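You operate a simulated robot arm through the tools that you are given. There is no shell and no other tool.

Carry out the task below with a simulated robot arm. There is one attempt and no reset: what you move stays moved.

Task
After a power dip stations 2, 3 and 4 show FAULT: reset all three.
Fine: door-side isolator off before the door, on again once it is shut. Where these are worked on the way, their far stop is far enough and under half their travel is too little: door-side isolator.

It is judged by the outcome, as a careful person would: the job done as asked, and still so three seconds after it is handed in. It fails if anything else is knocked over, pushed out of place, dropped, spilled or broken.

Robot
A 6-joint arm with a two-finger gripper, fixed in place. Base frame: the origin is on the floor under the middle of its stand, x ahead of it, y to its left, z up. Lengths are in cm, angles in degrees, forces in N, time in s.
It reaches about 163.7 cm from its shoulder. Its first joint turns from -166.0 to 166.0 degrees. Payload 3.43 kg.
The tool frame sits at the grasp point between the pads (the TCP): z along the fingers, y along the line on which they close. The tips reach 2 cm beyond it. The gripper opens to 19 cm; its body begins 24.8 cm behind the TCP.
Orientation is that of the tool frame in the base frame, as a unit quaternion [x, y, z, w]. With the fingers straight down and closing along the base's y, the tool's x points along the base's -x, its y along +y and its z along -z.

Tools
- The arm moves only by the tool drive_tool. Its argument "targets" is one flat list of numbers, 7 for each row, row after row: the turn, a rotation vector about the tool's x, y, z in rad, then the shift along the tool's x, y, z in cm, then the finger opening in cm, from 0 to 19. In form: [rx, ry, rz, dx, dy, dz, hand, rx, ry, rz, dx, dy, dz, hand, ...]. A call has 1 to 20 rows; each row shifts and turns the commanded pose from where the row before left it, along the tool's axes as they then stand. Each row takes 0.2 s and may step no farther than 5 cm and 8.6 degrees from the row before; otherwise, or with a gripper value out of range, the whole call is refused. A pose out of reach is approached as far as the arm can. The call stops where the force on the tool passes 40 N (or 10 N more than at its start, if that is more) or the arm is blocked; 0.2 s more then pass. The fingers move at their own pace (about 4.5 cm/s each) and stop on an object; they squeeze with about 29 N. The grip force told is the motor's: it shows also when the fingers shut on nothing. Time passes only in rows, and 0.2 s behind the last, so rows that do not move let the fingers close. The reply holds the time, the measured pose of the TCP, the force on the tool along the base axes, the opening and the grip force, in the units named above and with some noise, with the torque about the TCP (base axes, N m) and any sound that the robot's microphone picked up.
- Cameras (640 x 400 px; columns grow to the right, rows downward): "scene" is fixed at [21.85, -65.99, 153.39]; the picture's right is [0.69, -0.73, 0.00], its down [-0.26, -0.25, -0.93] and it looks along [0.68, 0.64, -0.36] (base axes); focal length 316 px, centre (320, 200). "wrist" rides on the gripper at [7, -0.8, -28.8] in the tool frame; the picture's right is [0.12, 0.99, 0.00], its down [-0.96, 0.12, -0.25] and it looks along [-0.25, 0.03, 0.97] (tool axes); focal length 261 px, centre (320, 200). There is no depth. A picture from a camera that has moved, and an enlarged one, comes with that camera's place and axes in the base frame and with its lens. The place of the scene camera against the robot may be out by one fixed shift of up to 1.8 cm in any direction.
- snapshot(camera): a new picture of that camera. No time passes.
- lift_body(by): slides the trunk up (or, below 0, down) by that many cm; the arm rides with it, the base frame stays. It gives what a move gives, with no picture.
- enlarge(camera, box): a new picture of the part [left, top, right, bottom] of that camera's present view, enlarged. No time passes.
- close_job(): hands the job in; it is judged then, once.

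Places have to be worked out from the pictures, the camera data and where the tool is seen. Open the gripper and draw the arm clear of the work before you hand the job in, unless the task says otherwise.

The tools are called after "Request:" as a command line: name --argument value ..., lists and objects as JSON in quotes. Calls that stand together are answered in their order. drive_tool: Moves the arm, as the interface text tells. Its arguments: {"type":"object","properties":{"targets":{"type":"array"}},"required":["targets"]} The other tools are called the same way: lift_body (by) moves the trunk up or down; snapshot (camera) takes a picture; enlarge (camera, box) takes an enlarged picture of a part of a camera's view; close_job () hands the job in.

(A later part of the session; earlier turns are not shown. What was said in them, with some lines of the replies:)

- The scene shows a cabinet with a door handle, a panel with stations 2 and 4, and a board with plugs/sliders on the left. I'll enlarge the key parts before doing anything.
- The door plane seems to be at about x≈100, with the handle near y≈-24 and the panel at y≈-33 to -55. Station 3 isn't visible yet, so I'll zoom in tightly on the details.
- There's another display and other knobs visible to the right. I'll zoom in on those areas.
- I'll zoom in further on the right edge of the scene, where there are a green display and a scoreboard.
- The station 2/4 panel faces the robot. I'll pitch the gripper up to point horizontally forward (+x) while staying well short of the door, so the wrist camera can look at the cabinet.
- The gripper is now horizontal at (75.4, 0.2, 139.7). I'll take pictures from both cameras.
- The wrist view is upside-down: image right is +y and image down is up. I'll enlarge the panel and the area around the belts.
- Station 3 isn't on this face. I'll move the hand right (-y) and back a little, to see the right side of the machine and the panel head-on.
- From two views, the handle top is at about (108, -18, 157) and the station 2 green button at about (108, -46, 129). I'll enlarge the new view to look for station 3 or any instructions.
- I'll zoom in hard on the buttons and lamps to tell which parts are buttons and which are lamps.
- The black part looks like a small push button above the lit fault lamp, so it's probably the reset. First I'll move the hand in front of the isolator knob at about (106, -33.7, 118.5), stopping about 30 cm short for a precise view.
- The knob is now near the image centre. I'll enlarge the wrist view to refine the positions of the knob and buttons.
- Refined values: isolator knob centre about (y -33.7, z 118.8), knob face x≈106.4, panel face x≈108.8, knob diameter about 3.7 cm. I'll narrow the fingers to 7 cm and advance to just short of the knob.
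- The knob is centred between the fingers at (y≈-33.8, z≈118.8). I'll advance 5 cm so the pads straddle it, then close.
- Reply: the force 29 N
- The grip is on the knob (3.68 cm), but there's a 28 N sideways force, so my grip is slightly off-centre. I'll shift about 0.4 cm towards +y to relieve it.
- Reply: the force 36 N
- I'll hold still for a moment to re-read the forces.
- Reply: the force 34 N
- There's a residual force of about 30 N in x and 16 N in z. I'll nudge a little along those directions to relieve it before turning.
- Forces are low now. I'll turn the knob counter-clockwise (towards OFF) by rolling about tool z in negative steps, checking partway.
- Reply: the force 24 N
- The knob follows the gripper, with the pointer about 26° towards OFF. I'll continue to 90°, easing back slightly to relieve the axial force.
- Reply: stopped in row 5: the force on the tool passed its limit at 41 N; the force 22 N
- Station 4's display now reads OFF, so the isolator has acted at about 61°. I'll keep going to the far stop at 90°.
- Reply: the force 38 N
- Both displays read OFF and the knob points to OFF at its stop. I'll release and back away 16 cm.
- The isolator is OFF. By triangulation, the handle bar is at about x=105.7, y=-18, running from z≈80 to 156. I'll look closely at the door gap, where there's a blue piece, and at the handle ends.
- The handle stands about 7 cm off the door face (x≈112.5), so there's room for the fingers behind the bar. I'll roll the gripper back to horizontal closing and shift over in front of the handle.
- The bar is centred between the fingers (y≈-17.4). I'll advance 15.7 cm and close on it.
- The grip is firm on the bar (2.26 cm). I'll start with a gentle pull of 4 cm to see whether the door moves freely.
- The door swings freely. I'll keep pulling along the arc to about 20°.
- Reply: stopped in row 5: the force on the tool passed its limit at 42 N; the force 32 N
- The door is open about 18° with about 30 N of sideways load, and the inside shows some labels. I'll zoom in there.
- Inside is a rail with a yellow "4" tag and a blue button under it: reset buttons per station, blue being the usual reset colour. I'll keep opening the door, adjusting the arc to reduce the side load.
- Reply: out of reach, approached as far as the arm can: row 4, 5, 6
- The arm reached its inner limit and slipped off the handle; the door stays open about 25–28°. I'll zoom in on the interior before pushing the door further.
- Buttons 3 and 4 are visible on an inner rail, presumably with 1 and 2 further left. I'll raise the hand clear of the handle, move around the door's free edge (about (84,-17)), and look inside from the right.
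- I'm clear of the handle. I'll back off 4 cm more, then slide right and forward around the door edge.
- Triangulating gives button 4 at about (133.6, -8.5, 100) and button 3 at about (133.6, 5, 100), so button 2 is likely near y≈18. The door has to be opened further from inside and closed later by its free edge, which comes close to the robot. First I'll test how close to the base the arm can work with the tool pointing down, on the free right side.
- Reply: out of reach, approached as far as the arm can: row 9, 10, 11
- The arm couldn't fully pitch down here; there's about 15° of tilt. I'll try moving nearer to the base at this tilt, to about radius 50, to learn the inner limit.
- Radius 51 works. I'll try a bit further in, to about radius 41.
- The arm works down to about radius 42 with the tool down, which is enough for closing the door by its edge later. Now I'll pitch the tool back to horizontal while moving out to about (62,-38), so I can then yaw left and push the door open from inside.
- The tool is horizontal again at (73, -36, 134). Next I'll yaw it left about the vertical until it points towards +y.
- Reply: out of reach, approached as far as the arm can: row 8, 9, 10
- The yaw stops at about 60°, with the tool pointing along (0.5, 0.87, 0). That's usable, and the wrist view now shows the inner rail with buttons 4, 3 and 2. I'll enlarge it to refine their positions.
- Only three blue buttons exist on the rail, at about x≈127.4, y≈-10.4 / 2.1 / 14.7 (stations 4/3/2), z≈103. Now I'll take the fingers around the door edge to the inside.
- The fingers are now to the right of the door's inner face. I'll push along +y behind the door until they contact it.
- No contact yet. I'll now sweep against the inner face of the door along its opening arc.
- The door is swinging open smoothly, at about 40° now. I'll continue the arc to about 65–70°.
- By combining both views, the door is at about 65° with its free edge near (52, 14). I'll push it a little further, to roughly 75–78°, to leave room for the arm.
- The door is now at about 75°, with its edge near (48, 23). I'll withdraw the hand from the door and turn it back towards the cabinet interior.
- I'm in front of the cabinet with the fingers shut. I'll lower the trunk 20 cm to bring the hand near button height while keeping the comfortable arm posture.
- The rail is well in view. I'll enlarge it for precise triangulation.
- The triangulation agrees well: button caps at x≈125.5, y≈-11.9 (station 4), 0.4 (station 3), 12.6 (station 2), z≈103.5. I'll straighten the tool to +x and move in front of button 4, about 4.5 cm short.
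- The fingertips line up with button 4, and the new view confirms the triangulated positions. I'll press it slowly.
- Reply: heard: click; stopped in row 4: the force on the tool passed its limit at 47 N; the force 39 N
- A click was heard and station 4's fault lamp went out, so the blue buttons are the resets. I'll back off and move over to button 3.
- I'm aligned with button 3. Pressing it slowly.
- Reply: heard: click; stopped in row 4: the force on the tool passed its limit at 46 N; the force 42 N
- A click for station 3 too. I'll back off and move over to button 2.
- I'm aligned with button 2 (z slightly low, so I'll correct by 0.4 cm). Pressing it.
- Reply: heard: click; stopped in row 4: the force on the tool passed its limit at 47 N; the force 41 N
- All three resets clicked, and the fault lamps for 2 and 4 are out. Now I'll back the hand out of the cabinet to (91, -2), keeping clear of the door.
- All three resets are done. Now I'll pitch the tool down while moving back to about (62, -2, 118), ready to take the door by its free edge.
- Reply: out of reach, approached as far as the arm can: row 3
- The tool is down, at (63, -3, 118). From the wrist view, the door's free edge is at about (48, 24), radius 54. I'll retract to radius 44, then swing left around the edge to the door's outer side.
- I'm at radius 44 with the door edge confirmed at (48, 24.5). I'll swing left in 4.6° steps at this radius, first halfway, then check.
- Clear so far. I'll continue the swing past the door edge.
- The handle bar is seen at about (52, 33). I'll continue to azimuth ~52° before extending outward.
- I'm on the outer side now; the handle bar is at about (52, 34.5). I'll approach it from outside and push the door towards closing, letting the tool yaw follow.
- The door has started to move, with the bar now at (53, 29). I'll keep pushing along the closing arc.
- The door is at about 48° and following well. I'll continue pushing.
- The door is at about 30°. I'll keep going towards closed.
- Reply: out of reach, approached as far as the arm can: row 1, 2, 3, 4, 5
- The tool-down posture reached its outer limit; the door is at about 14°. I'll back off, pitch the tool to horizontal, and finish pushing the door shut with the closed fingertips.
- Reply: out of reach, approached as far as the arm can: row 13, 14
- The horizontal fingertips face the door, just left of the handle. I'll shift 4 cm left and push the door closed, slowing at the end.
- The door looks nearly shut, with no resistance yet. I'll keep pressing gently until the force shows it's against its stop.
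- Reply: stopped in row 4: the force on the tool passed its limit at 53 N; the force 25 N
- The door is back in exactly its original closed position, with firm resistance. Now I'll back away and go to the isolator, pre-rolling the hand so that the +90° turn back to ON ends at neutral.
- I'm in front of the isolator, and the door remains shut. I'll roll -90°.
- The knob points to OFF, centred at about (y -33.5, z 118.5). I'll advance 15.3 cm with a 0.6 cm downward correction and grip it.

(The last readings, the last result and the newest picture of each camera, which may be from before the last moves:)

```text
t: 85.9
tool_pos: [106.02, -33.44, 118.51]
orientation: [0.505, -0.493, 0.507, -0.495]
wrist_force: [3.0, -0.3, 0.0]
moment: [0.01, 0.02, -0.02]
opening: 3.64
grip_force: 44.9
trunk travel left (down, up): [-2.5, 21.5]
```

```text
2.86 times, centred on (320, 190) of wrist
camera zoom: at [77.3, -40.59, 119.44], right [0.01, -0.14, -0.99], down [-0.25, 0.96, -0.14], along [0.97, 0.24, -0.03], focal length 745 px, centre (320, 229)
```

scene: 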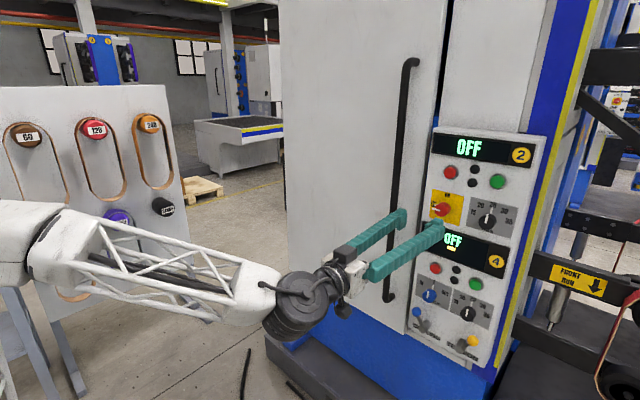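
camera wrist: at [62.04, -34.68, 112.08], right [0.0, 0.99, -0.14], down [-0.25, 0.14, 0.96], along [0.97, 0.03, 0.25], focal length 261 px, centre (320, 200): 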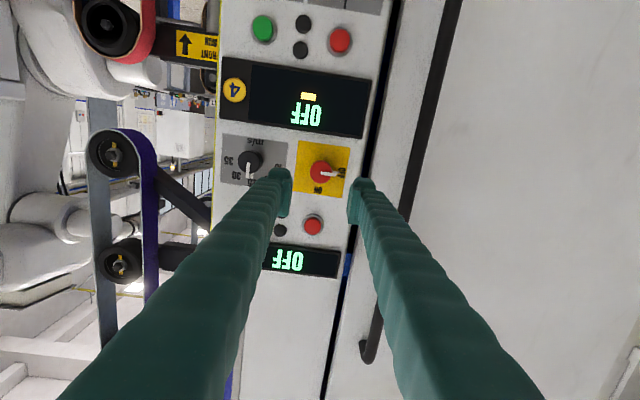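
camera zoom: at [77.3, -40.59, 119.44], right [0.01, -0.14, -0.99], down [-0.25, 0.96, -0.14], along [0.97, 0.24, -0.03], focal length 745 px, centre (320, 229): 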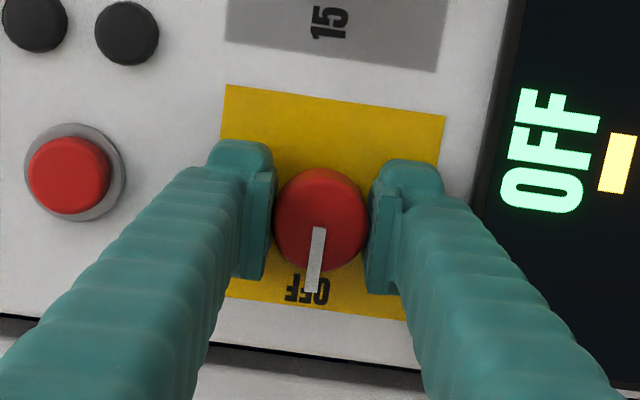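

Clean grip with almost no side force. I'll turn the knob clockwise (+roll) to ON in stages.

Request:
drive_tool --targets '[0, 0, 0.11, 0, 0, 0, 3, 0, 0, 0.11, 0, 0, 0, 3, 0, 0, 0.11, 0, 0, 0, 3, 0, 0, 0.11, 0, 0, 0, 3, 0, 0, 0.11, 0, 0, 0, 3, 0, 0, 0.11, 0, 0, 0, 3, 0, 0, 0.11, 0, 0, 0, 3]'

Request:
enlarge --camera "wrist" --box '[220, 120, 420, 260]'

```text
t: 87.5
tool_pos: [106.09, -33.45, 118.64]
orientation: [-0.281, 0.647, -0.285, 0.649]
wrist_force: [19.0, -6.6, 3.9]
moment: [0.03, 0.06, -0.15]
opening: 3.66
grip_force: 45.2
trunk travel left (down, up): [-2.5, 21.5]
```

```text
2.86 times, centred on (320, 190) of wrist
camera zoom: at [77.31, -39.32, 114.3], right [0.0, 0.59, -0.81], down [-0.25, 0.78, 0.57], along [0.97, 0.2, 0.15], focal length 745 px, centre (320, 229)
```

zoom: 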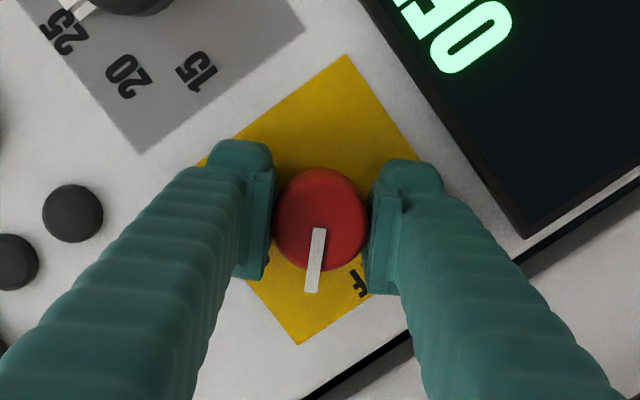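

Halfway there. I'll continue the turn to the ON stop.

Request:
drive_tool --targets '[0, 0, 0.11, 0, 0, 0.1, 3, 0, 0, 0.11, 0, 0, 0, 3, 0, 0, 0.11, 0, 0, 0, 3, 0, 0, 0.11, 0, 0, 0, 3, 0, 0, 0.11, 0, 0, 0, 3, 0, 0, 0.11, 0, 0, 0, 3, 0, 0, 0.11, 0, 0, 0, 3, 0, 0, 0.05, 0, 0, 0, 3]'

Request:
enlarge --camera "wrist" --box '[220, 120, 420, 260]'

Request:
enlarge --camera "scene" --box '[380, 120, 540, 290]'

```text
t: 89.3
tool_pos: [106.13, -33.46, 118.59]
orientation: [-0.001, 0.705, -0.002, 0.709]
wrist_force: [-11.1, -5.9, -6.6]
moment: [-0.49, 0.07, -0.06]
opening: 3.64
grip_force: 44.6
trunk travel left (down, up): [-2.5, 21.5]
```

```text
2.86 times, centred on (320, 190) of wrist
camera zoom: at [77.33, -34.49, 111.49], right [0.0, 0.99, -0.12], down [-0.25, 0.12, 0.96], along [0.97, 0.03, 0.25], focal length 745 px, centre (320, 229)
```

zoom: 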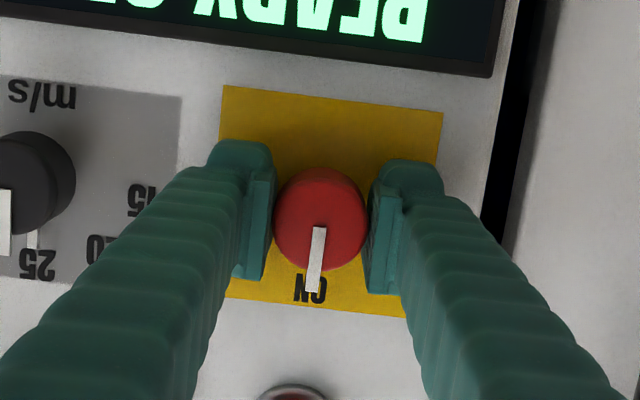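

```text
2.35 times, centred on (460, 205) of scene
camera zoom: at [21.85, -65.99, 153.39], right [0.69, -0.73, 0.0], down [-0.26, -0.25, -0.93], along [0.68, 0.64, -0.36], focal length 742 px, centre (-9, 188)
```

zoom: 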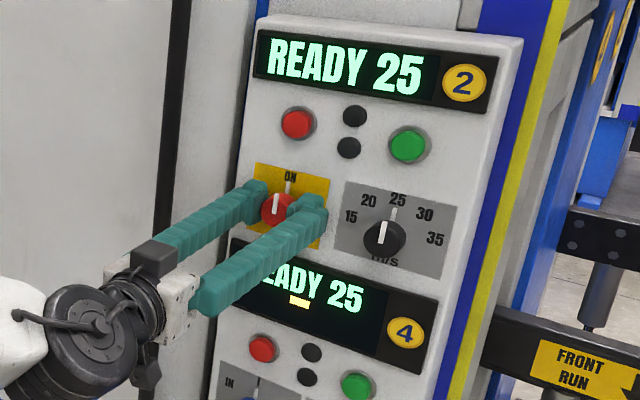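

Stations 2 and 4 now read READY 25 and the isolator is at ON. I'll release and back away.

Request:
drive_tool --targets '[0, 0, 0, 0, 0, 0, 6.5, 0, 0, 0, 0, 0, 0, 6.5, 0, 0, 0, 0, 0, 0, 6.5, 0, 0, 0, 0, 0, -3, 6.5, 0, 0, 0, 0, 0, -4.5, 6.5, 0, 0, 0, 0, 0, -4.5, 6.5, 0, 0, 0, 0, 0, -4.5, 6.5, 0, 0, 0, 0, 0, -4.5, 6.5, 0, 0, 0, 0, 0, -4.5, 6.5]'

Request:
snapshot --camera "scene"

Request:
snapshot --camera "wrist"

Request:
enlarge --camera "scene" --box '[400, 120, 540, 290]'

```text
t: 91.3
tool_pos: [80.51, -33.14, 118.21]
orientation: [-0.003, 0.705, -0.001, 0.709]
wrist_force: [1.3, -0.7, -0.7]
moment: [0.01, -0.16, 0.09]
opening: 6.49
grip_force: 0.1
trunk travel left (down, up): [-2.5, 21.5]
```

```text
taken
```

scene: 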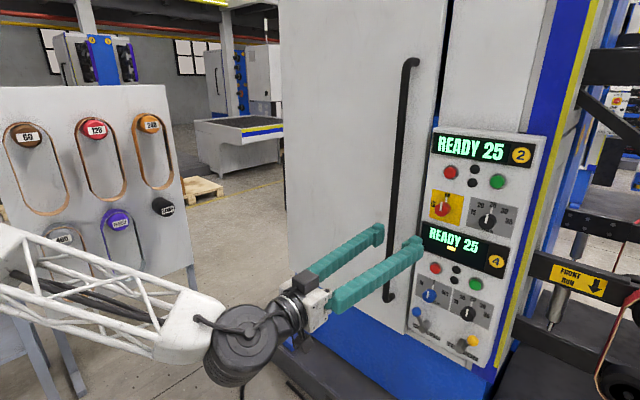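

```text
taken
camera wrist: at [51.88, -34.3, 111.19], right [0.0, 0.99, -0.12], down [-0.25, 0.12, 0.96], along [0.97, 0.03, 0.25], focal length 261 px, centre (320, 200)
```

wrist: 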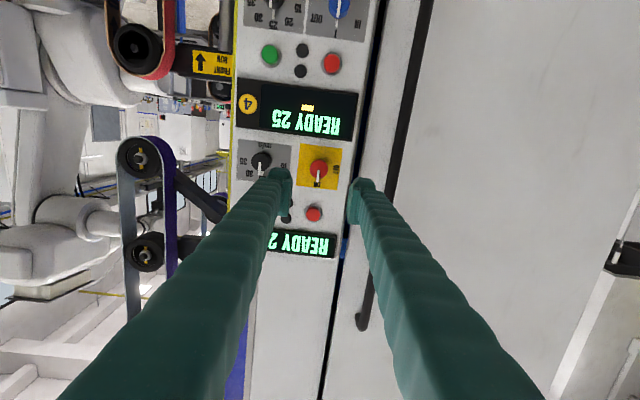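

```text
2.35 times, centred on (470, 205) of scene
camera zoom: at [21.85, -65.99, 153.39], right [0.69, -0.73, 0.0], down [-0.26, -0.25, -0.93], along [0.68, 0.64, -0.36], focal length 742 px, centre (-33, 188)
```

zoom: 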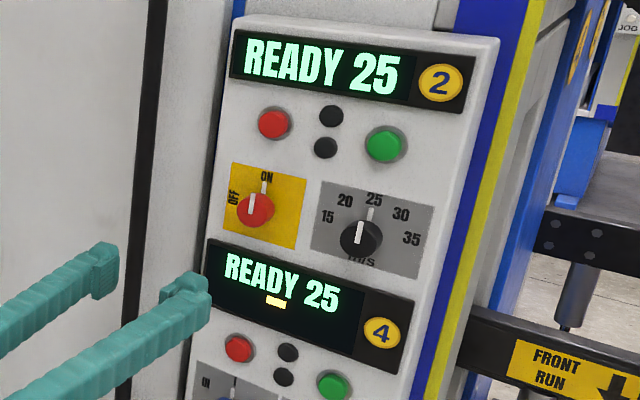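

Stations 2 and 4 read READY 25, the fault lamps are out, the isolator is ON and the door is shut. I'll open the gripper fully, draw back further, and do a last check.

Request:
drive_tool --targets '[0, 0, 0, 0, 0, -3, 10, 0, 0, 0, 0, 0, -3, 14, 0, 0, 0, 0, 0, -3, 19, 0, 0, 0, 0, 0, 0, 19, 0, 0, 0, 0, 0, 0, 19, 0, 0, 0, 0, 0, 0, 19, 0, 0, 0, 0, 0, 0, 19, 0, 0, 0, 0, 0, 0, 19]'

Request:
snapshot --camera "scene"

Request:
enlarge --camera "wrist" --box '[200, 0, 420, 280]'

Request:
enlarge --camera "scene" --box '[390, 120, 550, 380]'

```text
t: 93.1
tool_pos: [71.77, -33.32, 118.51]
orientation: [-0.002, 0.705, -0.002, 0.709]
wrist_force: [-0.4, -0.1, -0.6]
moment: [-0.02, 0.01, 0.0]
opening: 19.01
grip_force: 0.1
trunk travel left (down, up): [-2.5, 21.5]
```

```text
taken
```

scene: 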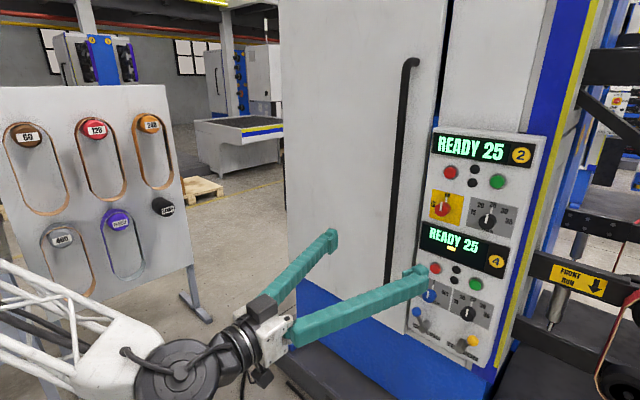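

```text
1.43 times, centred on (310, 140) of wrist
camera zoom: at [42.96, -34.43, 111.29], right [0.0, 0.99, -0.12], down [-0.25, 0.12, 0.96], along [0.97, 0.03, 0.25], focal length 372 px, centre (334, 286)
```

zoom: 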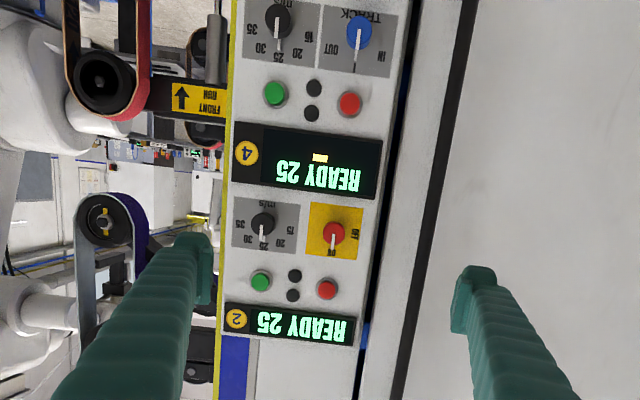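

```text
1.54 times, centred on (470, 250) of scene
camera zoom: at [21.85, -65.99, 153.39], right [0.69, -0.73, 0.0], down [-0.26, -0.25, -0.93], along [0.68, 0.64, -0.36], focal length 486 px, centre (89, 123)
```

zoom: 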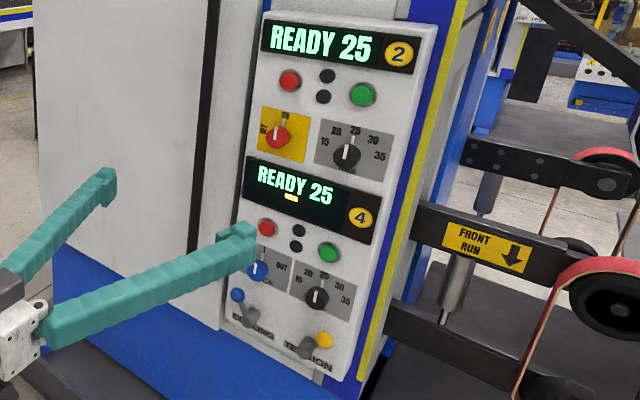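

Everything checks out. Both visible stations read READY 25, and all three reset buttons clicked. The isolator is ON, the door is shut, the other controls haven't moved, and the gripper is open and clear. I'm handing the job in.

Request:
close_job

```text
The job is handed in.
```

I reset stations 2, 3 and 4 and handed the job in. Stations 2 and 4 now read READY 25 and their fault lamps are out. Station 3 has no display in view of either camera, so my only sign that it reset is the click of its button, the same click the other two gave.

- **Isolator and door:** I turned the door-side isolator fully off before opening the door. It went back fully on once the door was shut.
- **Resets:** The reset buttons are three blue ones on a rail inside the cabinet, marked 2, 3 and 4. I pressed each one once.
- **How it was left:** I saw nothing knocked over or out of place, and the other controls look unchanged. The gripper is open and the arm is clear of the panel and door. The trunk is still 20 cm lower than where it started.
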